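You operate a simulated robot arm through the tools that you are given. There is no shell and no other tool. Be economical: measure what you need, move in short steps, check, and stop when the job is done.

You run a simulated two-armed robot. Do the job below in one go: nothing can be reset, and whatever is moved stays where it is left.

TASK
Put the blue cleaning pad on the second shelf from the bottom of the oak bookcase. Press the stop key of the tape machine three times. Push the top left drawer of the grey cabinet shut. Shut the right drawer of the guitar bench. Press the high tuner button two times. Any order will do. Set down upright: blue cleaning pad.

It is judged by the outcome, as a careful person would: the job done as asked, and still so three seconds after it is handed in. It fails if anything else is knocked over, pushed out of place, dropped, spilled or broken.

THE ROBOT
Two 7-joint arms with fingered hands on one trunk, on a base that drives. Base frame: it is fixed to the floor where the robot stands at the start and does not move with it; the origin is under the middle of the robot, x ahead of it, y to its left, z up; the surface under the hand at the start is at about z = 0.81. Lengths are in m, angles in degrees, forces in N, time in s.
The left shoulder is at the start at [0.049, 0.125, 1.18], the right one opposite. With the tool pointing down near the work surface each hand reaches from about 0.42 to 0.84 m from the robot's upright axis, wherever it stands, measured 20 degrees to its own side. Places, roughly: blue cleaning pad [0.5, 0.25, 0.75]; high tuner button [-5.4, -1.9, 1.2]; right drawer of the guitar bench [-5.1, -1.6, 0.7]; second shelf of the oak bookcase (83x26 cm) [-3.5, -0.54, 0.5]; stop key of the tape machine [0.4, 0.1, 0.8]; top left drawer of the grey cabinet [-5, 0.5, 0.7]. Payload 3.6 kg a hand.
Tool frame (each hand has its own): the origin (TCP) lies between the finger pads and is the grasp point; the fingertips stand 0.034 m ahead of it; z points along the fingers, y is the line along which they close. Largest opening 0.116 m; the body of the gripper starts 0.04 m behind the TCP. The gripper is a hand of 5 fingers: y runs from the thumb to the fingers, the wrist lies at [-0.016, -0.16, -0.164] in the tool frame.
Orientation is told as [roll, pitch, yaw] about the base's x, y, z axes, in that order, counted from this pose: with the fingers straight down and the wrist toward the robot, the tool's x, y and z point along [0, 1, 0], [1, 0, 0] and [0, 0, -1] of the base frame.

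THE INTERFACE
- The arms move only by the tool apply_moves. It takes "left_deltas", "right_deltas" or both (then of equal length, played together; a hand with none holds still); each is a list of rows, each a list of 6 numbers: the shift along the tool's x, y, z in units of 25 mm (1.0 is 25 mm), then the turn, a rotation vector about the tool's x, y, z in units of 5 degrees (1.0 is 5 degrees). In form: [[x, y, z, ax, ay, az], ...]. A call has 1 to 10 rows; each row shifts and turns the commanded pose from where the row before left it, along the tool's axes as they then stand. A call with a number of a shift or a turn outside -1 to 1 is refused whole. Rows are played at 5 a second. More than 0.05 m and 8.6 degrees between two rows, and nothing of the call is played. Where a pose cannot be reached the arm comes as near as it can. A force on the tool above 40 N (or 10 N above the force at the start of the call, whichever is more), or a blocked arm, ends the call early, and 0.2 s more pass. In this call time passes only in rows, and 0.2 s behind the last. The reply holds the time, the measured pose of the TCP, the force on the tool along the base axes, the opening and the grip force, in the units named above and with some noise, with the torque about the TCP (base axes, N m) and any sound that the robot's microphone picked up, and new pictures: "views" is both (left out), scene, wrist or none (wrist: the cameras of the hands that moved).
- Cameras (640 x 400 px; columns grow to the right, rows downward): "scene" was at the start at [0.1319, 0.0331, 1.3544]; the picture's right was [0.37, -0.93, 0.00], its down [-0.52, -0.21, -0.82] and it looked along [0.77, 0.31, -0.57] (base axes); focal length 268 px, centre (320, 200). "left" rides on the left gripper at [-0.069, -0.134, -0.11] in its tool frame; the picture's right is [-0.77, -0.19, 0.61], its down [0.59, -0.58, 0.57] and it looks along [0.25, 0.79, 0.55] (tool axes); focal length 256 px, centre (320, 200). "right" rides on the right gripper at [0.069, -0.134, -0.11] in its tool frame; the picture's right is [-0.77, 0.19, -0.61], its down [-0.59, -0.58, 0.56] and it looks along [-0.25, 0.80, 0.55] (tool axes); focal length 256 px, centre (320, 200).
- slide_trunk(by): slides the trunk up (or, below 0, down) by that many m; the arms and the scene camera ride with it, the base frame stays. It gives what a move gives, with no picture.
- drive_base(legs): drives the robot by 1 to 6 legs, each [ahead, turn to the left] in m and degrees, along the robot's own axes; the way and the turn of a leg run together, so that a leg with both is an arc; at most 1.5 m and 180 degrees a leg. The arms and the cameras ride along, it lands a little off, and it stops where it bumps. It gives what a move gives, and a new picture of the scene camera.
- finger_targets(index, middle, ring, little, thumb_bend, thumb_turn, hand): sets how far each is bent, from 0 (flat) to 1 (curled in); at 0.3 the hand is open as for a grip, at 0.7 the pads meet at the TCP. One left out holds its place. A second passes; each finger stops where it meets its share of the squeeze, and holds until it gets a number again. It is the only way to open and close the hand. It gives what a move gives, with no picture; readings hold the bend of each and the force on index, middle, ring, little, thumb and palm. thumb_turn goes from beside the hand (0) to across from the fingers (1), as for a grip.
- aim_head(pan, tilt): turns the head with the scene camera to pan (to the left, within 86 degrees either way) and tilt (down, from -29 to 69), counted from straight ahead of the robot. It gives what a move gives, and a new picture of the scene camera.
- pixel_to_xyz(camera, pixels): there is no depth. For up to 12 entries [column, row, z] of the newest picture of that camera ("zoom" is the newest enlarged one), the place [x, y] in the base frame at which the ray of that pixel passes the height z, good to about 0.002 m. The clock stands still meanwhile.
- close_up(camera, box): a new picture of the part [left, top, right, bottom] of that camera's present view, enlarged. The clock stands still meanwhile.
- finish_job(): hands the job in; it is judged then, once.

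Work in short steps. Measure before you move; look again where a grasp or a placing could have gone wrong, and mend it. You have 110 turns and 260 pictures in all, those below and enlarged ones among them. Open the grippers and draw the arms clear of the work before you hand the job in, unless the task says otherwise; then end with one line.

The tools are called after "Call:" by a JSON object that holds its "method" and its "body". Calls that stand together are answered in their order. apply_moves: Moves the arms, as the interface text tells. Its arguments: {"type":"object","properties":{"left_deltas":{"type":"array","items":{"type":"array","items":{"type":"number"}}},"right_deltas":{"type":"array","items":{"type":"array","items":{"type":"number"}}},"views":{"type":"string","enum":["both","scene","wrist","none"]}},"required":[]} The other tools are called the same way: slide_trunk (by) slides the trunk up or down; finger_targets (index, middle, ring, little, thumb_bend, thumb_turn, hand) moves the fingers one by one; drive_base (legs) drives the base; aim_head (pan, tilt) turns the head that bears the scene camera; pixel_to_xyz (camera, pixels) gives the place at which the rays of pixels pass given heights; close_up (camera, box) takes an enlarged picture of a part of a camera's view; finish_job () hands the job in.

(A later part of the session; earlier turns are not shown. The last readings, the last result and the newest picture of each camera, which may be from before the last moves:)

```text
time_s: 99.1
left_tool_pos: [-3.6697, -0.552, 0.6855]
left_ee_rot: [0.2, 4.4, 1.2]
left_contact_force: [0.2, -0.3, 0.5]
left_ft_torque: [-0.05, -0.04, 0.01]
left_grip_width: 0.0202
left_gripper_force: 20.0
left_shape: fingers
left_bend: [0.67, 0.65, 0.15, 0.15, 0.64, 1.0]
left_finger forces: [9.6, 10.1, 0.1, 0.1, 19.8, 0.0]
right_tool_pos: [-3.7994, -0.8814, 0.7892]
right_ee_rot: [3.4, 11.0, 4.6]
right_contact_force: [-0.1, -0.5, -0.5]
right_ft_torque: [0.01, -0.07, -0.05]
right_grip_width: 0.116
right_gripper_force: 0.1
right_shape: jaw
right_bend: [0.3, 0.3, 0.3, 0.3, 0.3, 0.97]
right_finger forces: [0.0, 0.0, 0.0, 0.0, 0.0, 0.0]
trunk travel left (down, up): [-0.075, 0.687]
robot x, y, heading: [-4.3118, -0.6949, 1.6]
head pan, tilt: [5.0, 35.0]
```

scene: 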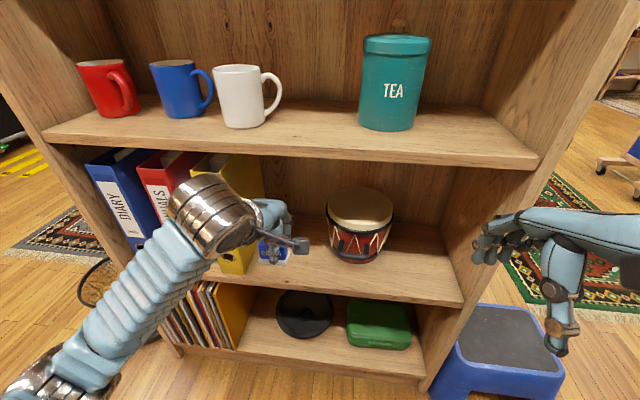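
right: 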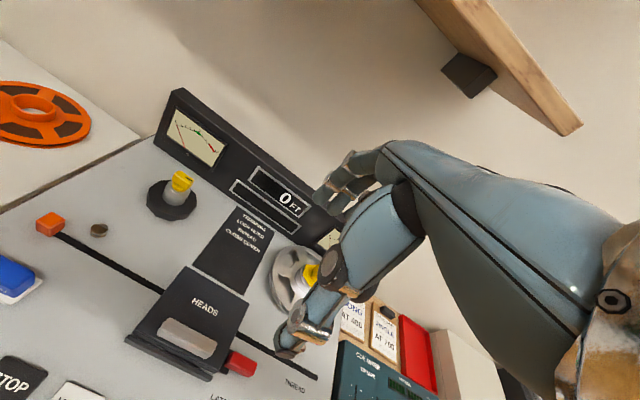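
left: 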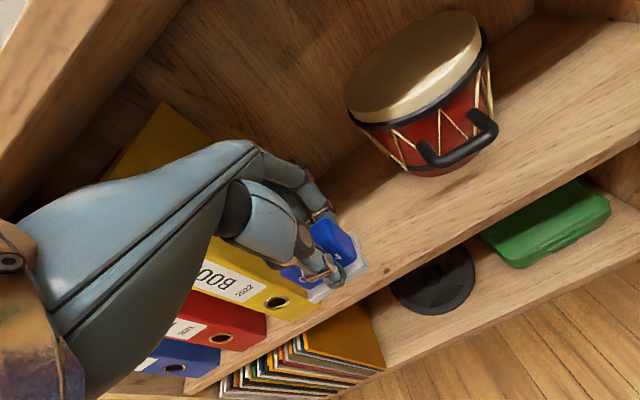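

Shift a little more toward the drum, level the pitch, and go forward to x≈-3.58.

Call:
{"method": "apply_moves", "body": {"left_deltas": [[-0.8, 0.2, 0, -0.45, 0, 0], [0, 1, 0, -0.43, 0, 0], [0, 1, 0, 0, 0, 0], [0, 1, 0, 0, 0, 0]], "views": "both"}}

Call:
{"method": "close_up", "body": {"camera": "scene", "box": [180, 130, 440, 330]}}

```text
time_s: 100.1
left_tool_pos: [-3.6108, -0.5695, 0.6982]
left_ee_rot: [0.3, -1.5, 1.3]
left_contact_force: [-1.9, -1.1, -0.3]
left_ft_torque: [0.03, -0.07, 0.04]
left_grip_width: 0.0202
left_gripper_force: 21.4
left_shape: fingers
left_bend: [0.67, 0.65, 0.15, 0.15, 0.64, 1.0]
left_finger forces: [10.3, 11.0, 0.0, 0.0, 21.5, 0.0]
right_tool_pos: [-3.7772, -0.8965, 0.8128]
right_ee_rot: [8.0, 9.9, -2.0]
right_contact_force: [-1.2, -0.8, 0.0]
right_ft_torque: [0.0, -0.03, 0.02]
right_grip_width: 0.1159
right_gripper_force: 0.0
right_shape: jaw
right_bend: [0.3, 0.3, 0.3, 0.3, 0.3, 0.97]
right_finger forces: [0.0, 0.0, 0.0, 0.1, 0.0, 0.1]
trunk travel left (down, up): [-0.075, 0.687]
robot x, y, heading: [-4.3072, -0.6905, 1.9]
head pan, tilt: [5.0, 35.0]
stopped in row 4 (right hand): the arm was blocked; the commanded pose is now the measured one
```

scene: 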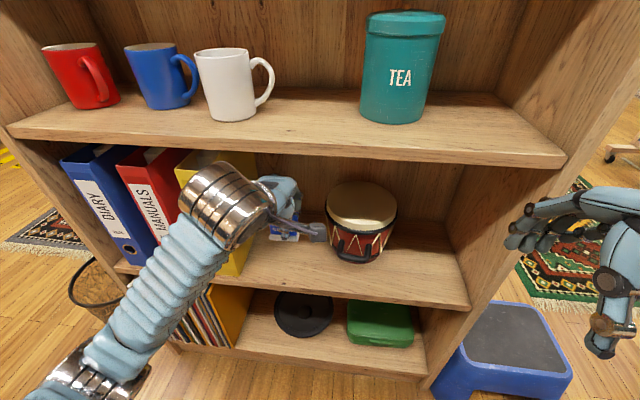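
left: 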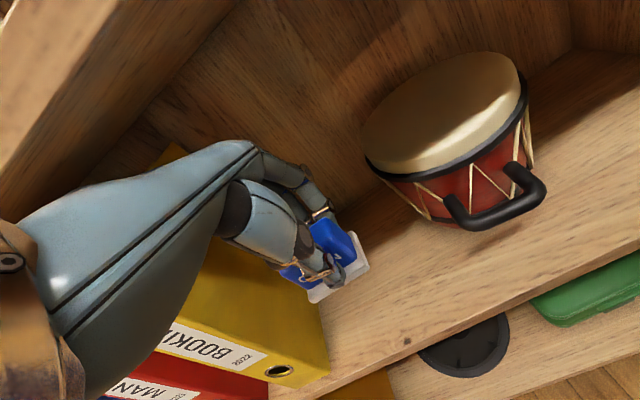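

```text
2.00 times, centred on (310, 230) of scene
```

zoom: 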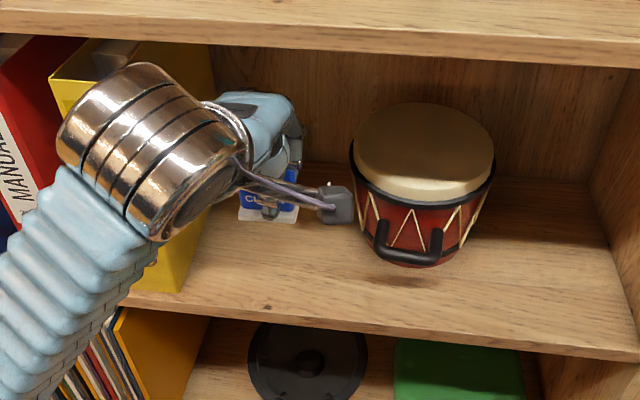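

The right arm got nudged; ease it back 5 cm, then continue the left forward 3 cm.

Call:
{"method": "apply_moves", "body": {"right_deltas": [[-0.3, -1, -0.5, 0, 0, 0], [-0.3, -1, -0.5, 0, 0, 0], [0, -1, 0, 0, 0, 0]], "views": "none"}}

Call:
{"method": "apply_moves", "body": {"left_deltas": [[-0.2, 0.6, 0.3, 0.3, 0, 0], [0, 0.6, 0.5, 0, 0, 0]], "views": "both"}}

```text
time_s: 100.5
left_tool_pos: [-3.6357, -0.5542, 0.7028]
left_ee_rot: [1.4, -0.4, 4.8]
left_contact_force: [0.1, 0.3, -2.0]
left_ft_torque: [-0.04, -0.05, 0.01]
left_grip_width: 0.0204
left_gripper_force: 21.6
left_shape: fingers
left_bend: [0.67, 0.65, 0.15, 0.15, 0.64, 1.0]
left_finger forces: [10.4, 11.0, 0.1, 0.1, 21.3, 0.1]
right_tool_pos: [-3.7838, -0.9036, 0.8183]
right_ee_rot: [15.1, 14.7, -5.6]
right_contact_force: [-0.9, 0.3, -1.3]
right_ft_torque: [0.03, -0.02, -0.01]
right_grip_width: 0.1158
right_gripper_force: 0.1
right_shape: jaw
right_bend: [0.3, 0.3, 0.3, 0.3, 0.3, 0.97]
right_finger forces: [0.0, 0.1, 0.1, 0.0, 0.0, 0.1]
right hand out of reach, approached as far as the arm can: row 1
trunk travel left (down, up): [-0.075, 0.687]
robot x, y, heading: [-4.3103, -0.6936, 1.6]
head pan, tilt: [5.0, 35.0]
stopped in row 1 (left hand): the arm was blocked; the commanded pose is now the measured one
```

```text
time_s: 100.8
left_tool_pos: [-3.6456, -0.5569, 0.7244]
left_ee_rot: [-0.7, -4.2, 5.4]
left_contact_force: [-0.2, -0.9, -0.3]
left_ft_torque: [0.02, -0.02, 0.03]
left_grip_width: 0.02
left_gripper_force: 21.0
left_shape: fingers
left_bend: [0.67, 0.65, 0.15, 0.15, 0.64, 1.0]
left_finger forces: [10.3, 10.7, 0.0, 0.1, 21.0, 0.0]
right_tool_pos: [-3.8052, -0.9152, 0.8238]
right_ee_rot: [21.5, 20.2, -9.0]
right_contact_force: [0.1, -0.6, -0.5]
right_ft_torque: [0.02, 0.0, 0.01]
right_grip_width: 0.1161
right_gripper_force: 0.0
right_shape: jaw
right_bend: [0.3, 0.3, 0.3, 0.3, 0.3, 0.97]
right_finger forces: [0.0, 0.1, 0.0, 0.1, 0.0, 0.0]
trunk travel left (down, up): [-0.075, 0.687]
robot x, y, heading: [-4.3123, -0.6937, 2.0]
head pan, tilt: [5.0, 35.0]
stopped in row 1 (left hand): the arm was blocked; the commanded pose is now the measured one
```

scene: 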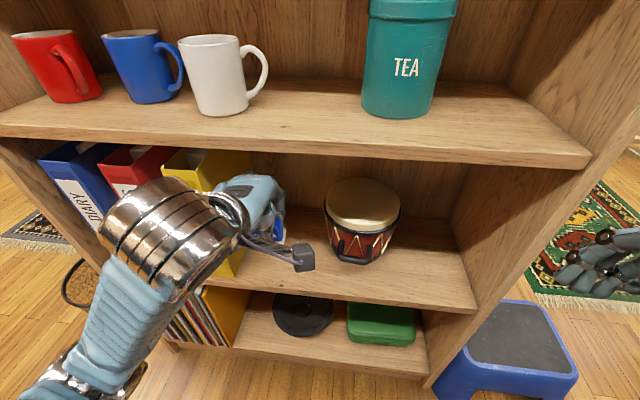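
left: 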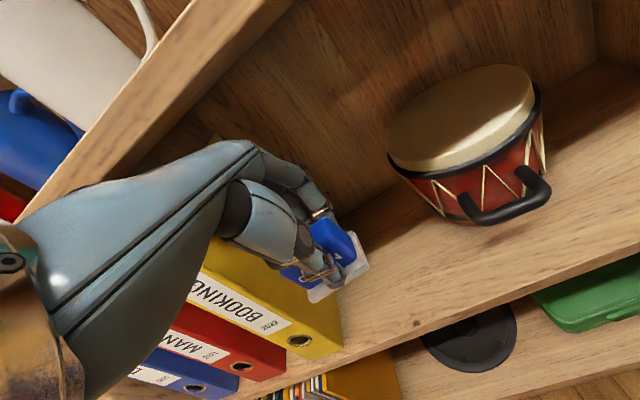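

The body is at its limits. Back the base straight out 0.25 m, raise the trunk a bit, and re-pose both arms there.

Call:
{"method": "drive_base", "body": {"legs": [[-0.25, 0]]}}

Call:
{"method": "slide_trunk", "body": {"by": 0.15}}

Call:
{"method": "aim_head", "body": {"pan": 5, "tilt": 38}}

```text
time_s: 101.5
left_tool_pos: [-3.6524, -0.5444, 0.7901]
left_ee_rot: [-14.1, -12.8, 19.3]
left_contact_force: [-60.7, -8.4, -152.8]
left_ft_torque: [-3.04, 0.59, 0.61]
left_grip_width: 0.0192
left_gripper_force: 112.9
left_shape: fingers
left_bend: [0.69, 0.7, 0.15, 0.15, 0.61, 1.0]
left_finger forces: [103.0, 40.3, 47.6, 0.0, 34.8, 0.0]
right_tool_pos: [-3.8746, -0.923, 0.8884]
right_ee_rot: [26.8, 9.6, -6.5]
right_contact_force: [-15.4, 32.4, 77.8]
right_ft_torque: [-3.86, -1.33, -0.61]
right_grip_width: 0.1158
right_gripper_force: 0.0
right_shape: jaw
right_bend: [0.3, 0.3, 0.3, 0.3, 0.3, 0.97]
right_finger forces: [0.0, 0.0, 0.0, 0.0, 0.0, 0.0]
trunk travel left (down, up): [-0.075, 0.687]
robot x, y, heading: [-4.3186, -0.6916, 1.0]
head pan, tilt: [5.0, 35.0]
stopped in leg 1: the robot was blocked; the commanded pose is now the measured one
```

scene: 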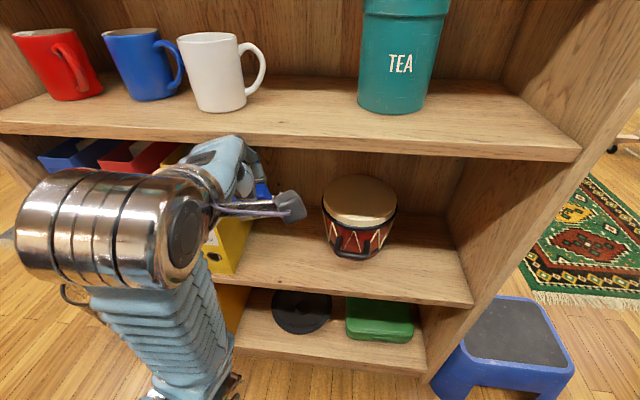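

```text
time_s: 101.8
left_tool_pos: [-3.7129, -0.5457, 0.8704]
left_ee_rot: [-15.1, -21.1, 19.2]
left_contact_force: [-0.4, -2.5, 0.7]
left_ft_torque: [0.14, 0.02, 0.07]
left_grip_width: 0.0211
left_gripper_force: 19.5
left_shape: fingers
left_bend: [0.69, 0.67, 0.15, 0.15, 0.64, 1.0]
left_finger forces: [10.1, 9.2, 0.1, 0.0, 19.6, 0.0]
right_tool_pos: [-3.9702, -0.9269, 0.9012]
right_ee_rot: [23.5, 11.5, -5.7]
right_contact_force: [1.8, -1.7, -11.7]
right_ft_torque: [0.61, 0.35, 0.2]
right_grip_width: 0.116
right_gripper_force: 0.1
right_shape: jaw
right_bend: [0.3, 0.3, 0.3, 0.3, 0.3, 0.97]
right_finger forces: [0.0, 0.0, 0.0, 0.0, 0.0, 0.0]
trunk travel left (down, up): [-0.075, 0.687]
robot x, y, heading: [-4.3169, -0.695, 2.3]
head pan, tilt: [5.0, 35.0]
stopped: the arm was blocked; the commanded pose is now the measured one
```

```text
time_s: 102.5
left_tool_pos: [-3.7062, -0.5284, 0.8503]
left_ee_rot: [-16.3, -18.4, 20.5]
left_contact_force: [-2.2, 5.2, 1.5]
left_ft_torque: [-0.1, -0.2, -0.01]
left_grip_width: 0.0208
left_gripper_force: 20.7
left_shape: fingers
left_bend: [0.69, 0.67, 0.14, 0.15, 0.64, 1.0]
left_finger forces: [9.4, 9.6, 2.4, 0.0, 19.2, 0.0]
right_tool_pos: [-3.9412, -0.9211, 0.8903]
right_ee_rot: [25.2, 15.1, -5.8]
right_contact_force: [-3.2, -9.2, -14.9]
right_ft_torque: [1.17, 0.31, -0.11]
right_grip_width: 0.1159
right_gripper_force: 0.1
right_shape: jaw
right_bend: [0.3, 0.3, 0.3, 0.3, 0.3, 0.97]
right_finger forces: [0.0, 0.1, 0.0, 0.1, 0.0, 0.1]
trunk travel left (down, up): [-0.075, 0.687]
robot x, y, heading: [-4.3178, -0.6929, 2.3]
head pan, tilt: [5.0, 38.0]
```

scene: 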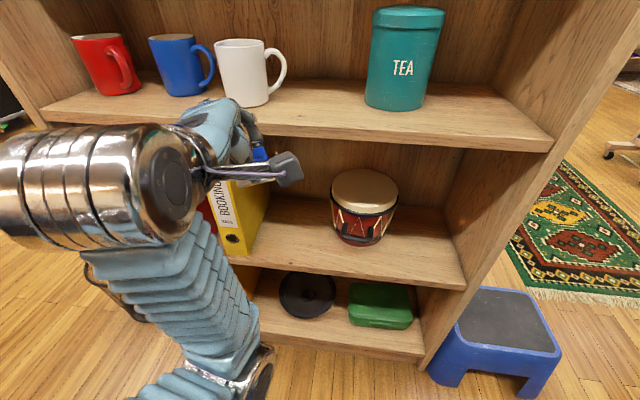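

The hand ended in front of the third shelf's edge, mugs still in place. Back out again now.

Call:
{"method": "drive_base", "body": {"legs": [[-0.25, 0]]}}

Call:
{"method": "close_up", "body": {"camera": "right", "box": [0, 0, 640, 400]}}

Call:
{"method": "close_up", "body": {"camera": "left", "box": [0, 0, 640, 400]}}

```text
time_s: 103.2
left_tool_pos: [-3.7267, -0.5444, 0.8657]
left_ee_rot: [-16.6, -20.2, 19.5]
left_contact_force: [0.4, -0.5, -0.8]
left_ft_torque: [-0.02, 0.04, -0.02]
left_grip_width: 0.0202
left_gripper_force: 18.5
left_shape: fingers
left_bend: [0.69, 0.66, 0.15, 0.15, 0.64, 1.0]
left_finger forces: [9.1, 9.8, 0.0, 0.1, 19.0, 0.0]
right_tool_pos: [-3.9734, -0.9268, 0.8975]
right_ee_rot: [26.1, 12.9, -5.4]
right_contact_force: [0.9, -0.1, 0.0]
right_ft_torque: [0.02, 0.03, 0.01]
right_grip_width: 0.1163
right_gripper_force: 0.0
right_shape: jaw
right_bend: [0.3, 0.3, 0.3, 0.3, 0.3, 0.97]
right_finger forces: [0.1, 0.0, 0.1, 0.0, 0.1, 0.0]
trunk travel left (down, up): [-0.075, 0.687]
robot x, y, heading: [-4.3185, -0.6919, 1.7]
head pan, tilt: [5.0, 38.0]
stopped in leg 1: the robot was blocked; the commanded pose is now the measured one
```

scene: 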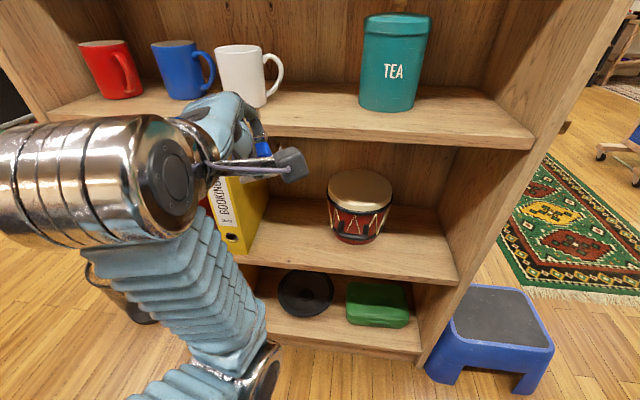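

```text
1.00 times, centred on (320, 200) of right (not enlarged: the box is as wide or as high as the picture)
```

zoom: 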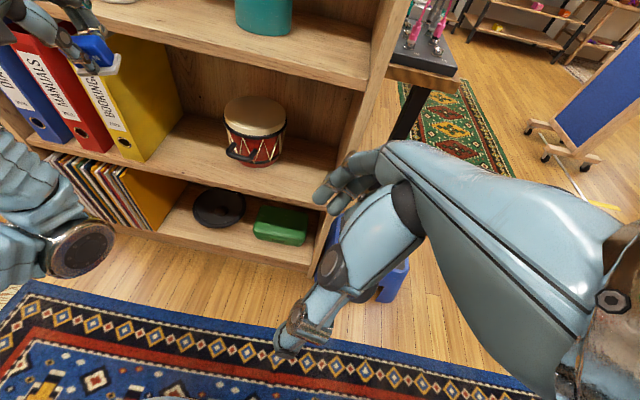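

```text
1.00 times, centred on (320, 200) of left (not enlarged: the box is as wide or as high as the picture)
```

zoom: 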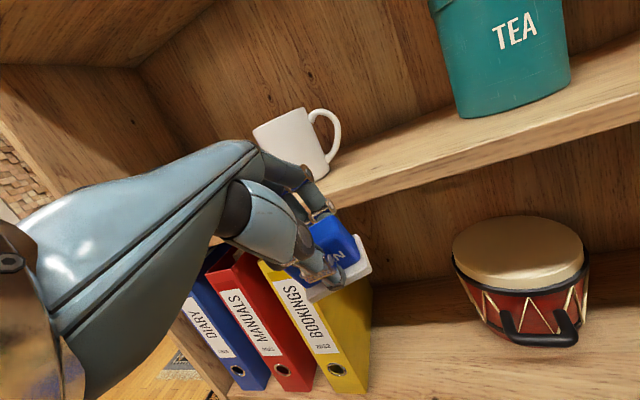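

Still holding the pad. The left fingers are close to the white mug; draw the left hand straight back (-x) first.

Call:
{"method": "apply_moves", "body": {"left_deltas": [[0, -0.94, -0.34, 0, 0, 0], [0, -0.94, -0.34, 0, 0, 0], [0, -0.94, -0.34, 0, 0, 0], [0, -0.94, -0.34, 0, 0, 0]], "views": "both"}}

```text
time_s: 104.2
left_tool_pos: [-3.7273, -0.5447, 0.8653]
left_ee_rot: [-16.6, -20.2, 19.6]
left_contact_force: [0.0, 0.8, -0.2]
left_ft_torque: [-0.02, -0.02, 0.0]
left_grip_width: 0.0204
left_gripper_force: 19.3
left_shape: fingers
left_bend: [0.69, 0.66, 0.15, 0.15, 0.64, 1.0]
left_finger forces: [9.2, 9.7, 0.0, 0.0, 19.1, 0.0]
left hand out of reach, approached as far as the arm can: row 1, 2, 3, 4
right_tool_pos: [-3.9722, -0.9281, 0.8973]
right_ee_rot: [26.2, 12.9, -5.3]
right_contact_force: [-0.7, 1.0, -0.5]
right_ft_torque: [0.01, 0.02, 0.0]
right_grip_width: 0.1162
right_gripper_force: 0.2
right_shape: jaw
right_bend: [0.3, 0.3, 0.3, 0.3, 0.3, 0.97]
right_finger forces: [0.1, 0.0, 0.0, 0.0, 0.1, 0.0]
trunk travel left (down, up): [-0.075, 0.687]
robot x, y, heading: [-4.3225, -0.6925, 1.7]
head pan, tilt: [5.0, 38.0]
```

scene: 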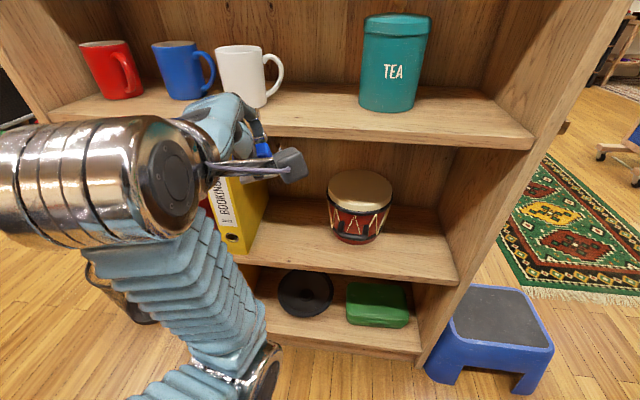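
left: 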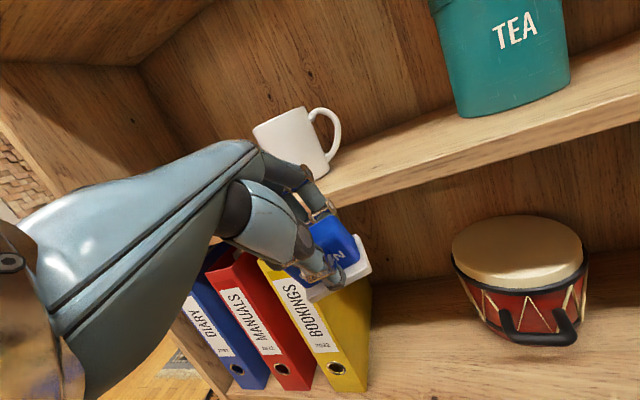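

The arm is at a joint limit there. Try the base again, backing out a short leg.

Call:
{"method": "drive_base", "body": {"legs": [[-0.12, 0]]}}

```text
time_s: 105.4
left_tool_pos: [-3.8344, -0.5574, 0.9178]
left_ee_rot: [-13.8, -26.0, 20.2]
left_contact_force: [2.8, 4.4, -1.4]
left_ft_torque: [-0.4, 0.18, -0.23]
left_grip_width: 0.0199
left_gripper_force: 19.4
left_shape: fingers
left_bend: [0.69, 0.66, 0.15, 0.15, 0.64, 1.0]
left_finger forces: [9.3, 9.9, 0.0, 0.0, 19.4, 0.1]
right_tool_pos: [-4.1391, -0.9421, 0.9142]
right_ee_rot: [23.5, 9.8, -6.6]
right_contact_force: [22.4, -0.6, 16.2]
right_ft_torque: [0.57, 0.89, -0.24]
right_grip_width: 0.1077
right_gripper_force: 0.1
right_shape: jaw
right_bend: [0.3, 0.3, 0.3, 0.3, 0.16, 0.96]
right_finger forces: [0.1, 0.1, 0.2, 0.0, 0.1, 0.0]
trunk travel left (down, up): [-0.075, 0.687]
robot x, y, heading: [-4.4213, -0.6961, 1.5]
head pan, tilt: [5.0, 38.0]
stopped in leg 1: the robot was blocked; the commanded pose is now the measured one
```

scene: 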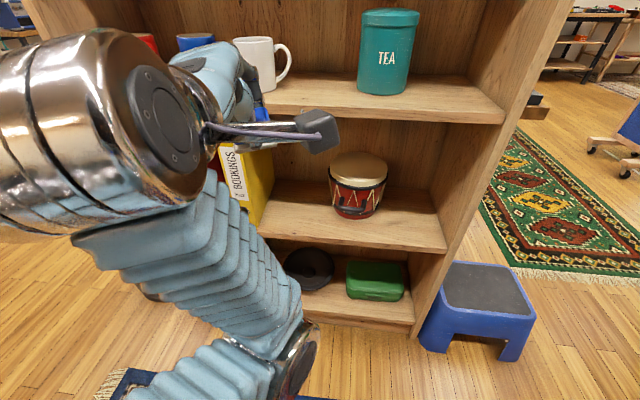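

It moved back 0.1 m and the hand is clear of the shelf. Now raise the trunk back up.

Call:
{"method": "slide_trunk", "body": {"by": 0.15}}

Call:
{"method": "aim_head", "body": {"pan": 0, "tilt": 45}}

```text
time_s: 107.1
left_tool_pos: [-3.8358, -0.5562, 1.0627]
left_ee_rot: [-13.5, -25.9, 19.4]
left_contact_force: [0.7, 1.0, -0.5]
left_ft_torque: [-0.03, -0.01, 0.0]
left_grip_width: 0.0199
left_gripper_force: 19.3
left_shape: fingers
left_bend: [0.69, 0.66, 0.15, 0.15, 0.64, 1.0]
left_finger forces: [9.4, 9.8, 0.0, 0.0, 19.3, 0.1]
right_tool_pos: [-4.1918, -0.9426, 1.0877]
right_ee_rot: [24.5, 0.6, -6.4]
right_contact_force: [0.1, 0.0, 0.4]
right_ft_torque: [-0.04, 0.02, 0.0]
right_grip_width: 0.1162
right_gripper_force: 0.1
right_shape: jaw
right_bend: [0.3, 0.3, 0.3, 0.3, 0.3, 0.97]
right_finger forces: [0.1, 0.0, 0.0, 0.1, 0.0, 0.1]
trunk travel left (down, up): [-0.225, 0.537]
robot x, y, heading: [-4.4184, -0.6994, 1.5]
head pan, tilt: [5.0, 38.0]
```

```text
time_s: 107.8
left_tool_pos: [-3.8355, -0.5562, 1.0622]
left_ee_rot: [-13.6, -25.9, 19.5]
left_contact_force: [0.2, 0.0, -1.2]
left_ft_torque: [0.03, 0.02, -0.05]
left_grip_width: 0.0201
left_gripper_force: 18.9
left_shape: fingers
left_bend: [0.69, 0.66, 0.15, 0.15, 0.64, 1.0]
left_finger forces: [9.4, 9.8, 0.1, 0.0, 19.4, 0.0]
right_tool_pos: [-4.1918, -0.9435, 1.0883]
right_ee_rot: [24.5, 0.7, -6.4]
right_contact_force: [-0.7, -0.7, -0.9]
right_ft_torque: [-0.02, -0.01, 0.0]
right_grip_width: 0.1157
right_gripper_force: 0.0
right_shape: jaw
right_bend: [0.3, 0.3, 0.3, 0.3, 0.3, 0.97]
right_finger forces: [0.1, 0.0, 0.0, 0.0, 0.0, 0.0]
trunk travel left (down, up): [-0.225, 0.537]
robot x, y, heading: [-4.4179, -0.6951, 1.4]
head pan, tilt: [0.0, 45.0]
```

scene: 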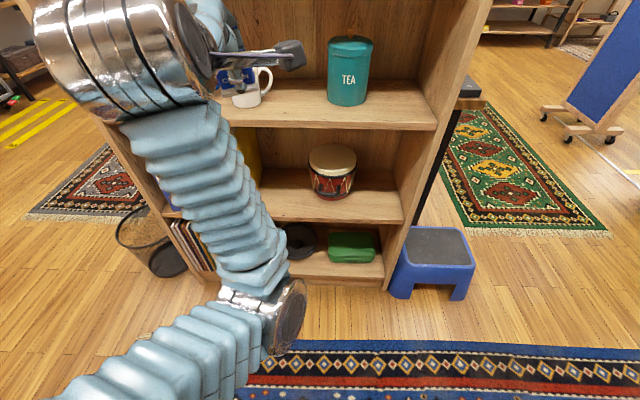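

Now restore both hands to a sane posture: level orientations, left hand back/left, right hand forward from the body.

Call:
{"method": "apply_moves", "body": {"left_deltas": [[0.3, -0.5, -0.2, 0.7, 0.22, 0.4], [0.3, -0.5, -0.2, 0.7, 0.22, 0.4], [0.3, -0.5, -0.2, 0.7, 0.22, 0.4], [0.3, -0.5, -0.2, 0.7, 0.22, 0.4], [0.3, -0.5, -0.2, 0.7, 0.22, 0.4], [0.3, -0.5, -0.2, 0.7, 0.22, 0.4], [0.3, -0.5, -0.2, 0.7, 0.22, 0.4], [0.3, -0.5, -0.2, 0.7, 0.22, 0.4]], "right_deltas": [[0, 0.9, 0, 0, -0.6, -0.16], [0, 0.9, 0, 0, -0.6, -0.16], [0, 0.9, 0, 0, -0.6, -0.16], [0, 0.9, 0, 0, -0.6, -0.16], [0, 0.9, 0, 0, -0.6, -0.16], [0, 0.9, 0, 0, -0.6, -0.16], [0, 0.9, 0, 0, -0.6, -0.16], [0, 0.9, 0, 0, -0.6, -0.16]], "views": "both"}}

```text
time_s: 109.5
left_tool_pos: [-3.9031, -0.4443, 0.9691]
left_ee_rot: [1.6, 9.8, 8.6]
left_contact_force: [-0.9, -0.4, -0.9]
left_ft_torque: [-0.01, 0.0, -0.01]
left_grip_width: 0.0201
left_gripper_force: 19.3
left_shape: fingers
left_bend: [0.69, 0.66, 0.15, 0.15, 0.64, 1.0]
left_finger forces: [9.4, 9.9, 0.1, 0.1, 19.4, 0.0]
left hand out of reach, approached as far as the arm can: row 4, 5, 6
right_tool_pos: [-4.0303, -0.9547, 1.0896]
right_ee_rot: [2.9, -0.7, -0.8]
right_contact_force: [0.3, 0.4, -0.8]
right_ft_torque: [0.01, -0.02, -0.01]
right_grip_width: 0.1158
right_gripper_force: 0.0
right_shape: jaw
right_bend: [0.3, 0.3, 0.3, 0.3, 0.3, 0.97]
right_finger forces: [0.0, 0.1, 0.1, 0.1, 0.1, 0.2]
trunk travel left (down, up): [-0.225, 0.537]
robot x, y, heading: [-4.4159, -0.6973, 1.8]
head pan, tilt: [0.0, 45.0]
stopped in row 8 (left hand): the arm was blocked; the commanded pose is now the measured one
```

scene: 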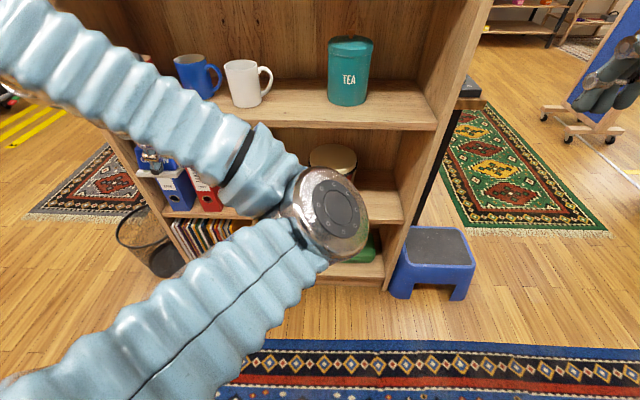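
right: 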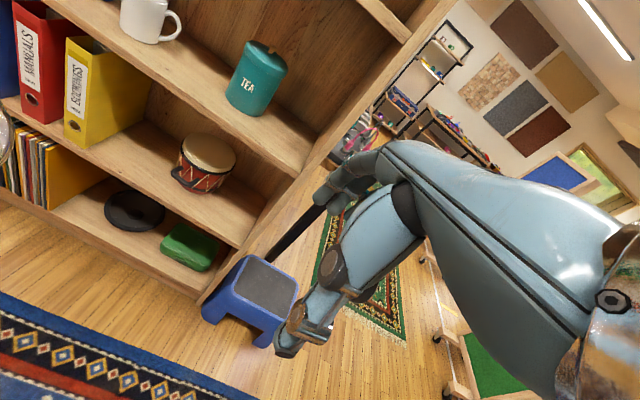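
left: 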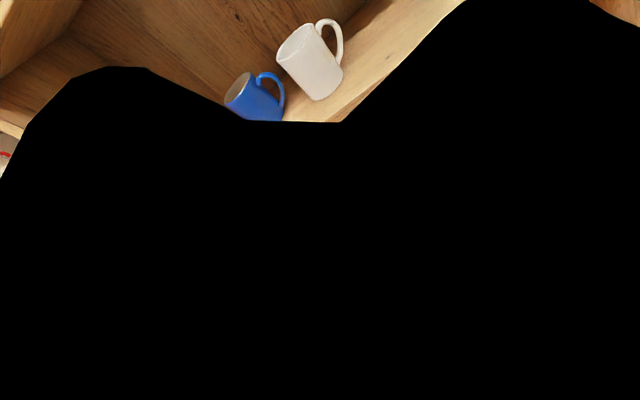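

The left elbow has flipped forward. I turn to face the open rug area (-y), raise the trunk to its original height, and straighten the arm there.

Call:
{"method": "drive_base", "body": {"legs": [[0, -90]]}}

Call:
{"method": "slide_trunk", "body": {"by": 0.15}}

Call:
{"method": "aim_head", "body": {"pan": 15, "tilt": 35}}

```text
time_s: 113.8
left_tool_pos: [-4.182, -1.2185, 0.9706]
left_ee_rot: [1.6, 9.7, -83.0]
left_contact_force: [-0.5, 0.1, 0.2]
left_ft_torque: [0.04, 0.03, 0.0]
left_grip_width: 0.0201
left_gripper_force: 19.2
left_shape: fingers
left_bend: [0.69, 0.66, 0.15, 0.15, 0.64, 1.0]
left_finger forces: [9.4, 9.8, 0.0, 0.1, 19.2, 0.0]
right_tool_pos: [-4.6891, -1.0753, 1.089]
right_ee_rot: [2.9, -0.7, -92.4]
right_contact_force: [0.9, 0.1, -0.5]
right_ft_torque: [-0.01, -0.01, 0.02]
right_grip_width: 0.1159
right_gripper_force: 0.0
right_shape: jaw
right_bend: [0.3, 0.3, 0.3, 0.3, 0.3, 0.97]
right_finger forces: [0.0, 0.0, 0.0, 0.1, 0.0, 0.0]
trunk travel left (down, up): [-0.225, 0.537]
robot x, y, heading: [-4.4206, -0.6941, -90.0]
head pan, tilt: [0.0, 45.0]
```

scene: 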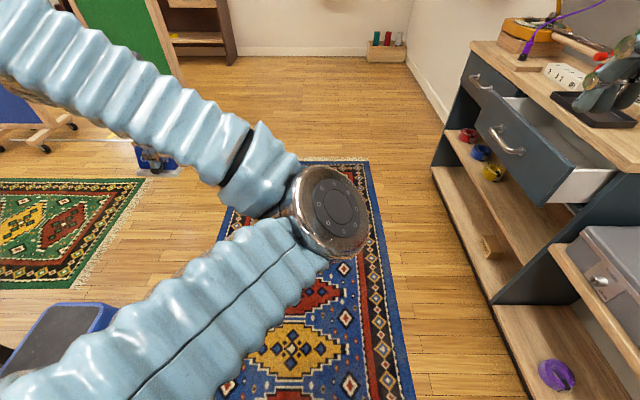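

```text
time_s: 115.5
left_tool_pos: [-4.1828, -1.2186, 1.1201]
left_ee_rot: [1.5, 9.9, -83.0]
left_contact_force: [-0.3, -0.3, -0.8]
left_ft_torque: [0.03, 0.05, 0.0]
left_grip_width: 0.0202
left_gripper_force: 19.5
left_shape: fingers
left_bend: [0.69, 0.66, 0.15, 0.15, 0.64, 1.0]
left_finger forces: [9.4, 10.0, 0.0, 0.0, 19.2, 0.1]
right_tool_pos: [-4.6887, -1.0758, 1.2385]
right_ee_rot: [2.9, -0.8, -92.3]
right_contact_force: [-0.6, 0.1, -0.9]
right_ft_torque: [0.01, -0.02, -0.03]
right_grip_width: 0.1162
right_gripper_force: 0.1
right_shape: jaw
right_bend: [0.3, 0.3, 0.3, 0.3, 0.3, 0.97]
right_finger forces: [0.1, 0.1, 0.0, 0.0, 0.0, 0.0]
trunk travel left (down, up): [-0.375, 0.387]
robot x, y, heading: [-4.4189, -0.6959, -89.8]
head pan, tilt: [0.0, 45.0]
```

```text
time_s: 116.3
left_tool_pos: [-4.1827, -1.2173, 1.1202]
left_ee_rot: [1.4, 9.7, -83.0]
left_contact_force: [-0.2, 0.0, 1.1]
left_ft_torque: [0.01, -0.01, 0.0]
left_grip_width: 0.0199
left_gripper_force: 19.5
left_shape: fingers
left_bend: [0.69, 0.66, 0.15, 0.15, 0.64, 1.0]
left_finger forces: [9.4, 9.8, 0.0, 0.0, 19.2, 0.0]
right_tool_pos: [-4.6884, -1.0762, 1.2398]
right_ee_rot: [2.9, -0.7, -92.5]
right_contact_force: [-0.6, -1.1, 0.1]
right_ft_torque: [0.02, 0.0, 0.01]
right_grip_width: 0.1159
right_gripper_force: 0.0
right_shape: jaw
right_bend: [0.3, 0.3, 0.3, 0.3, 0.3, 0.97]
right_finger forces: [0.0, 0.0, 0.1, 0.0, 0.1, 0.1]
trunk travel left (down, up): [-0.375, 0.387]
robot x, y, heading: [-4.4155, -0.6974, -89.8]
head pan, tilt: [15.0, 35.0]
```

scene: 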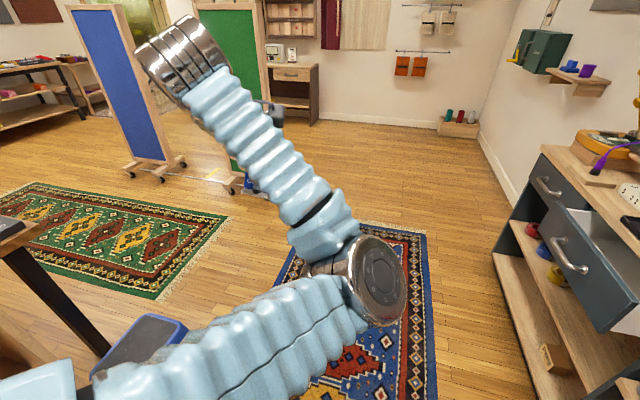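

Go forward 0.5 m for open space to the left, then stretch the left arm out forward-left to unfold the elbow.

Call:
{"method": "drive_base", "body": {"legs": [[0.5, 0]]}}

Call:
{"method": "apply_moves", "body": {"left_deltas": [[0.9, 0.9, 0, -0.2, 0, 0], [0.9, 0.9, 0, -0.2, 0, 0], [0.9, 0.9, 0, -0.2, 0, 0], [0.9, 0.9, 0, -0.2, 0, 0], [0.9, 0.9, 0, -0.2, 0, 0], [0.9, 0.9, 0, -0.2, 0, 0], [0.9, 0.9, 0, -0.2, 0, 0], [0.9, 0.9, 0, -0.2, 0, 0]], "views": "scene"}}

```text
time_s: 119.3
left_tool_pos: [-4.1813, -1.7317, 1.1198]
left_ee_rot: [1.5, 9.8, -83.1]
left_contact_force: [-0.6, -0.2, -0.7]
left_ft_torque: [0.04, 0.0, 0.0]
left_grip_width: 0.0199
left_gripper_force: 19.2
left_shape: fingers
left_bend: [0.69, 0.66, 0.15, 0.15, 0.64, 1.0]
left_finger forces: [9.4, 9.9, 0.0, 0.1, 19.2, 0.1]
right_tool_pos: [-4.6891, -1.5896, 1.239]
right_ee_rot: [2.9, -0.6, -92.5]
right_contact_force: [0.2, 0.2, 0.6]
right_ft_torque: [-0.02, -0.01, -0.03]
right_grip_width: 0.1157
right_gripper_force: 0.2
right_shape: jaw
right_bend: [0.3, 0.3, 0.3, 0.3, 0.3, 0.97]
right_finger forces: [0.1, 0.0, 0.1, 0.0, 0.0, 0.0]
trunk travel left (down, up): [-0.375, 0.387]
robot x, y, heading: [-4.4181, -1.2048, -90.1]
head pan, tilt: [15.0, 35.0]
```

scene: 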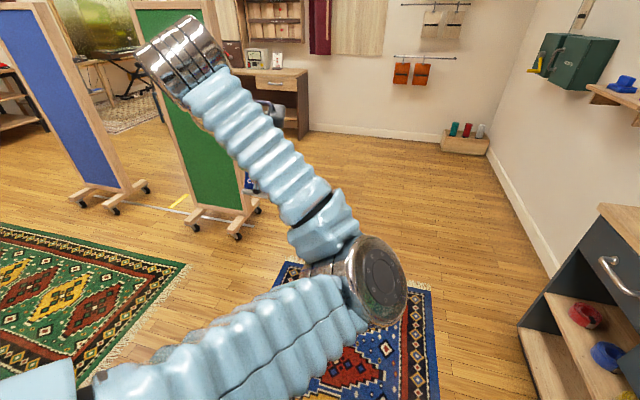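

```text
time_s: 121.1
left_tool_pos: [-3.98, -1.8877, 1.1036]
left_ee_rot: [1.4, 1.8, -83.2]
left_contact_force: [0.6, 0.0, -1.6]
left_ft_torque: [-0.01, -0.02, -0.03]
left_grip_width: 0.0198
left_gripper_force: 18.9
left_shape: fingers
left_bend: [0.69, 0.66, 0.15, 0.15, 0.64, 1.0]
left_finger forces: [9.5, 9.9, 0.0, 0.1, 19.3, 0.0]
right_tool_pos: [-4.6865, -1.5893, 1.2403]
right_ee_rot: [2.8, -0.7, -92.3]
right_contact_force: [-0.7, 0.8, -0.1]
right_ft_torque: [0.02, -0.01, 0.01]
right_grip_width: 0.1161
right_gripper_force: 0.0
right_shape: jaw
right_bend: [0.3, 0.3, 0.3, 0.3, 0.3, 0.97]
right_finger forces: [0.0, 0.0, 0.1, 0.1, 0.0, 0.2]
trunk travel left (down, up): [-0.375, 0.387]
robot x, y, heading: [-4.4218, -1.2085, -90.2]
head pan, tilt: [15.0, 35.0]
```

scene: 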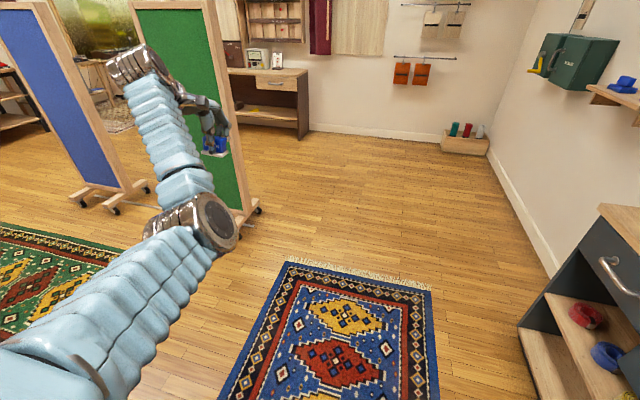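

Arm almost straight now. Bring the hand to the right across the front while still extended, so the elbow falls to the left.

Call:
{"method": "apply_moves", "body": {"left_deltas": [[-0.5, 0.3, -0.3, 0, 0, 0], [-1, 0, 0, 0, 0, -0.3], [-1, 0, 0, 0, 0, -0.3], [-1, 0, 0, 0, 0, -0.3], [-1, 0, 0, 0, 0, -0.3], [-1, 0, 0, 0, 0, 0], [-1, 0, 0, 0, 0, 0], [-1, 0, 0, 0, 0, 0], [-1, 0, 0, 0, 0, 0], [-1, 0, 0, 0, 0, 0]], "views": "scene"}}

```text
time_s: 123.3
left_tool_pos: [-4.2135, -1.9398, 1.1054]
left_ee_rot: [1.7, 1.6, -77.4]
left_contact_force: [-0.6, 0.8, -0.3]
left_ft_torque: [0.02, 0.01, -0.02]
left_grip_width: 0.0201
left_gripper_force: 19.4
left_shape: fingers
left_bend: [0.69, 0.66, 0.15, 0.15, 0.64, 1.0]
left_finger forces: [9.4, 10.1, 0.0, 0.1, 19.3, 0.0]
right_tool_pos: [-4.6892, -1.5894, 1.2388]
right_ee_rot: [2.8, -0.7, -92.5]
right_contact_force: [-0.8, 0.2, 0.5]
right_ft_torque: [0.01, -0.02, 0.03]
right_grip_width: 0.116
right_gripper_force: 0.1
right_shape: jaw
right_bend: [0.3, 0.3, 0.3, 0.3, 0.3, 0.97]
right_finger forces: [0.0, 0.0, 0.0, 0.0, 0.1, 0.0]
trunk travel left (down, up): [-0.375, 0.387]
robot x, y, heading: [-4.4154, -1.2105, -89.8]
head pan, tilt: [15.0, 35.0]
```

scene: 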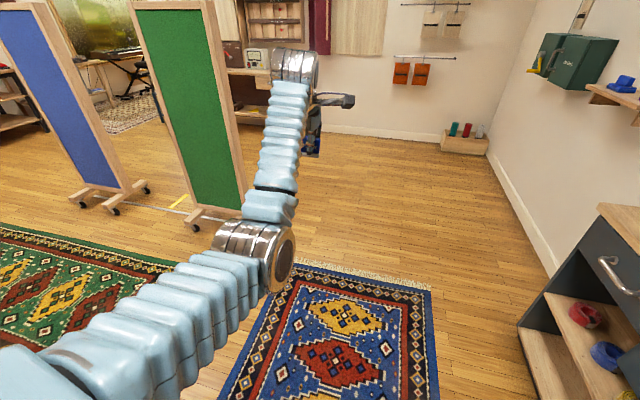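

Elbow is now below. Turn the hand clockwise (toward the right) while retracting, to push the elbow outward.

Call:
{"method": "apply_moves", "body": {"left_deltas": [[0, 0, 0, 0, 0, 0.8], [0, 0, 0, 0, 0, 0.8], [0, 0, 0, 0, 0, 0.8], [0, 0, 0, 0, 0, 0.8], [0, 0, 0, 0, 0, 0.8], [0, -0.9, 0, 0, 0, 0], [0, -0.9, 0, 0, 0, 0], [0, -0.9, 0, 0, 0, 0], [0, -0.9, 0, 0, 0, 0], [0, -0.9, 0, 0, 0, 0]], "views": "scene"}}

```text
time_s: 125.5
left_tool_pos: [-4.199, -1.826, 1.111]
left_ee_rot: [1.1, 2.2, -97.3]
left_contact_force: [-0.2, -0.1, -0.4]
left_ft_torque: [0.02, 0.02, -0.01]
left_grip_width: 0.0202
left_gripper_force: 19.4
left_shape: fingers
left_bend: [0.69, 0.66, 0.15, 0.15, 0.64, 1.0]
left_finger forces: [9.3, 10.1, 0.1, 0.0, 19.3, 0.1]
right_tool_pos: [-4.6874, -1.5889, 1.2383]
right_ee_rot: [2.9, -0.7, -92.5]
right_contact_force: [-0.1, -0.4, 0.2]
right_ft_torque: [0.02, -0.01, -0.01]
right_grip_width: 0.1164
right_gripper_force: 0.1
right_shape: jaw
right_bend: [0.3, 0.3, 0.3, 0.3, 0.3, 0.97]
right_finger forces: [0.1, 0.0, 0.0, 0.0, 0.0, 0.1]
trunk travel left (down, up): [-0.375, 0.387]
robot x, y, heading: [-4.4199, -1.2087, -90.1]
head pan, tilt: [15.0, 35.0]
```

scene: 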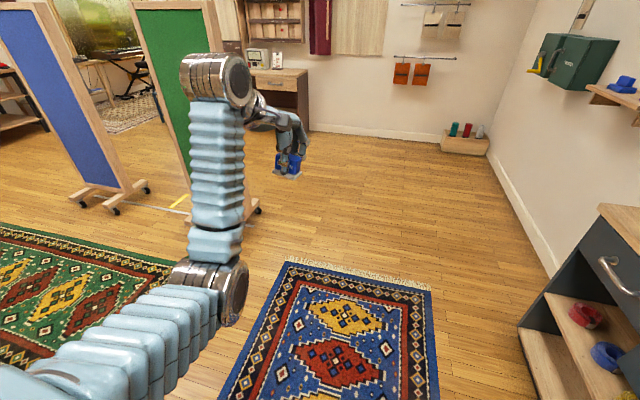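

Elbow is back in its normal place. Retract the hand to ~0.48 m ahead, level it, then go back toward the bookcase.

Call:
{"method": "apply_moves", "body": {"left_deltas": [[0, -1, 0, -0.2, 0, 0], [0, -1, 0, -0.2, 0, -0.3], [0, -1, 0, 0, -0.2, -0.4], [0, -1, 0, 0, 0, -0.4], [0, -1, 0, 0, 0, -0.3]], "views": "scene"}}

```text
time_s: 126.7
left_tool_pos: [-4.1885, -1.7032, 1.1123]
left_ee_rot: [0.0, 0.1, -90.4]
left_contact_force: [0.4, 1.2, -0.9]
left_ft_torque: [-0.02, -0.01, 0.0]
left_grip_width: 0.0195
left_gripper_force: 19.3
left_shape: fingers
left_bend: [0.69, 0.66, 0.15, 0.15, 0.64, 1.0]
left_finger forces: [9.4, 10.0, 0.0, 0.0, 19.3, 0.0]
right_tool_pos: [-4.688, -1.589, 1.2388]
right_ee_rot: [2.8, -0.8, -92.4]
right_contact_force: [-0.3, 0.1, -0.1]
right_ft_torque: [-0.02, 0.0, 0.0]
right_grip_width: 0.1158
right_gripper_force: 0.0
right_shape: jaw
right_bend: [0.3, 0.3, 0.3, 0.3, 0.3, 0.97]
right_finger forces: [0.0, 0.0, 0.1, 0.1, 0.1, 0.0]
trunk travel left (down, up): [-0.375, 0.387]
robot x, y, heading: [-4.4189, -1.2095, -89.9]
head pan, tilt: [15.0, 35.0]
```

scene: 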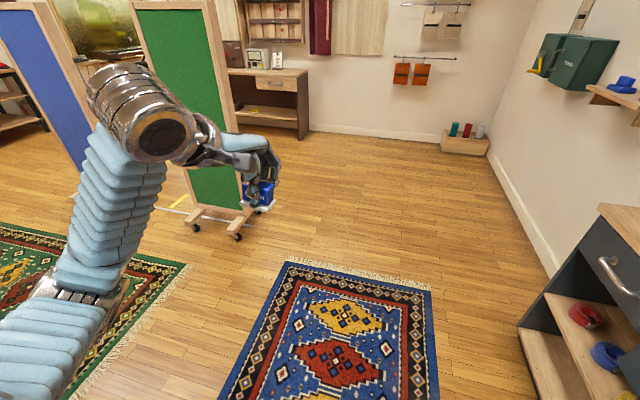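

Arm is in its normal configuration. Test lowering here in the open: trunk -0.15 and hand down to z≈0.63.

Call:
{"method": "slide_trunk", "body": {"by": -0.15}}

Call:
{"method": "apply_moves", "body": {"left_deltas": [[0, 0.3, 1, 0, 0, 0], [0, 0.3, 1, 0, 0, 0], [0, 0.2, 1, 0, 0, 0], [0, 0, 1, 0, 0, 0], [0, 0, 1, 0, 0, 0], [0, 0, 1, 0, 0, 0], [0, 0, 1, 0, 0, 0], [0, 0, 1, 0, 0, 0], [0, 0, 1, 0, 0, 0], [0, 0, 1, 0, 0, 0]], "views": "both"}}

```text
time_s: 128.5
left_tool_pos: [-4.1878, -1.7036, 0.9625]
left_ee_rot: [0.0, -0.1, -90.3]
left_contact_force: [0.1, 0.2, -1.1]
left_ft_torque: [-0.03, -0.01, 0.03]
left_grip_width: 0.0202
left_gripper_force: 19.7
left_shape: fingers
left_bend: [0.69, 0.66, 0.15, 0.15, 0.64, 1.0]
left_finger forces: [9.4, 10.0, 0.0, 0.0, 19.3, 0.0]
right_tool_pos: [-4.6884, -1.5896, 1.0901]
right_ee_rot: [3.0, -0.7, -92.4]
right_contact_force: [-0.4, 0.8, 0.5]
right_ft_torque: [0.01, 0.01, 0.03]
right_grip_width: 0.116
right_gripper_force: 0.0
right_shape: jaw
right_bend: [0.3, 0.3, 0.3, 0.3, 0.3, 0.97]
right_finger forces: [0.0, 0.0, 0.0, 0.0, 0.0, 0.1]
trunk travel left (down, up): [-0.225, 0.537]
robot x, y, heading: [-4.4177, -1.2053, -89.9]
head pan, tilt: [15.0, 35.0]
```

```text
time_s: 130.7
left_tool_pos: [-4.1884, -1.7226, 0.7105]
left_ee_rot: [0.1, 0.2, -90.4]
left_contact_force: [0.6, -0.7, -0.5]
left_ft_torque: [0.0, -0.02, 0.01]
left_grip_width: 0.0197
left_gripper_force: 20.2
left_shape: fingers
left_bend: [0.69, 0.66, 0.15, 0.15, 0.64, 1.0]
left_finger forces: [9.4, 10.1, 0.0, 0.1, 19.5, 0.0]
right_tool_pos: [-4.6882, -1.5894, 1.0891]
right_ee_rot: [2.9, -0.7, -92.5]
right_contact_force: [0.3, 0.5, -0.7]
right_ft_torque: [0.01, -0.02, 0.0]
right_grip_width: 0.1162
right_gripper_force: 0.0
right_shape: jaw
right_bend: [0.3, 0.3, 0.3, 0.3, 0.3, 0.97]
right_finger forces: [0.0, 0.1, 0.0, 0.0, 0.1, 0.0]
trunk travel left (down, up): [-0.225, 0.537]
robot x, y, heading: [-4.4149, -1.2107, -90.1]
head pan, tilt: [15.0, 35.0]
```

scene: 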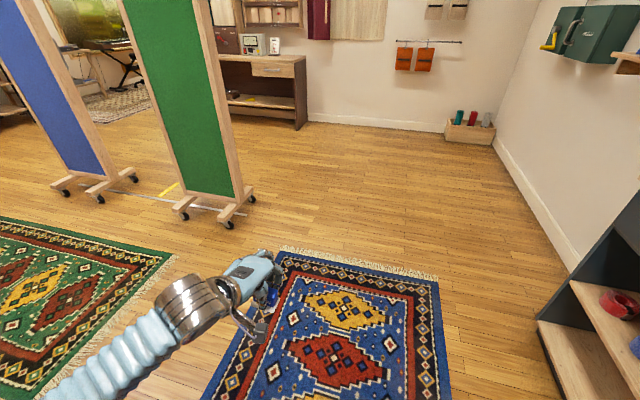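
left: 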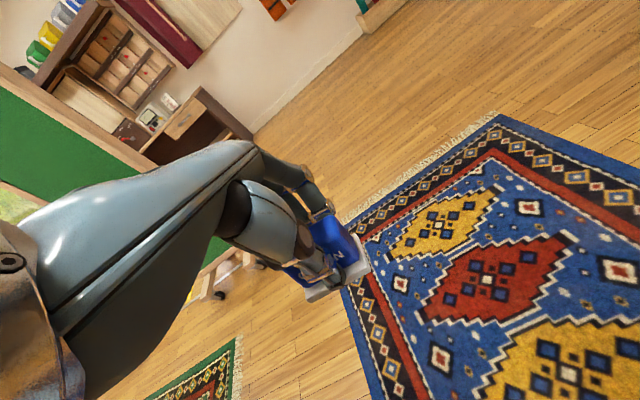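

Works fine. Test the final placing posture here too: lower to ~0.59 and extend 0.2 m forward.

Call:
{"method": "apply_moves", "body": {"left_deltas": [[0, 1, 1, 0, 0, 0], [0, 1, 1, 0, 0, 0], [0, 1, 1, 0, 0, 0], [0, 1, 1, 0, 0, 0], [0, 1, 0.8, 0, 0, 0], [0, 1, 0, 0, 0, 0], [0, 1, 0, 0, 0, 0]], "views": "none"}}

Call:
{"method": "apply_moves", "body": {"left_deltas": [[0, -1, 0, 0, 0, 0], [0, -1, -0.6, 0, 0, 0], [0, -1, -0.6, 0, 0, 0], [0, -1, -0.6, 0, 0, 0], [0, -1, 0, 0, 0, 0], [0, -1, 0, 0, 0, 0], [0, -1, 0, 0, 0, 0]], "views": "none"}}

```text
time_s: 132.3
left_tool_pos: [-4.1895, -1.8992, 0.5919]
left_ee_rot: [0.2, 0.0, -90.4]
left_contact_force: [0.1, 0.8, -0.8]
left_ft_torque: [-0.02, -0.01, -0.01]
left_grip_width: 0.0199
left_gripper_force: 20.2
left_shape: fingers
left_bend: [0.69, 0.66, 0.15, 0.15, 0.64, 1.0]
left_finger forces: [9.2, 10.2, 0.0, 0.0, 19.5, 0.0]
right_tool_pos: [-4.6865, -1.5892, 1.0893]
right_ee_rot: [2.9, -0.7, -92.4]
right_contact_force: [-0.4, 0.2, 0.1]
right_ft_torque: [-0.02, -0.01, 0.02]
right_grip_width: 0.1159
right_gripper_force: 0.0
right_shape: jaw
right_bend: [0.3, 0.3, 0.3, 0.3, 0.3, 0.97]
right_finger forces: [0.0, 0.0, 0.0, 0.0, 0.1, 0.1]
trunk travel left (down, up): [-0.225, 0.537]
robot x, y, heading: [-4.4202, -1.2099, -90.1]
head pan, tilt: [15.0, 35.0]
```

```text
time_s: 133.9
left_tool_pos: [-4.1876, -1.7228, 0.6369]
left_ee_rot: [0.0, 0.1, -90.3]
left_contact_force: [0.4, 1.0, -0.4]
left_ft_torque: [0.01, -0.01, 0.03]
left_grip_width: 0.0198
left_gripper_force: 18.7
left_shape: fingers
left_bend: [0.69, 0.66, 0.15, 0.15, 0.64, 1.0]
left_finger forces: [9.4, 10.3, 0.1, 0.1, 19.5, 0.0]
right_tool_pos: [-4.6872, -1.5887, 1.0886]
right_ee_rot: [3.0, -0.7, -92.4]
right_contact_force: [1.0, -0.1, 0.7]
right_ft_torque: [0.0, -0.02, -0.03]
right_grip_width: 0.1159
right_gripper_force: 0.0
right_shape: jaw
right_bend: [0.3, 0.3, 0.3, 0.3, 0.3, 0.97]
right_finger forces: [0.0, 0.1, 0.0, 0.1, 0.0, 0.1]
trunk travel left (down, up): [-0.225, 0.537]
robot x, y, heading: [-4.4206, -1.2071, -90.2]
head pan, tilt: [15.0, 35.0]
```

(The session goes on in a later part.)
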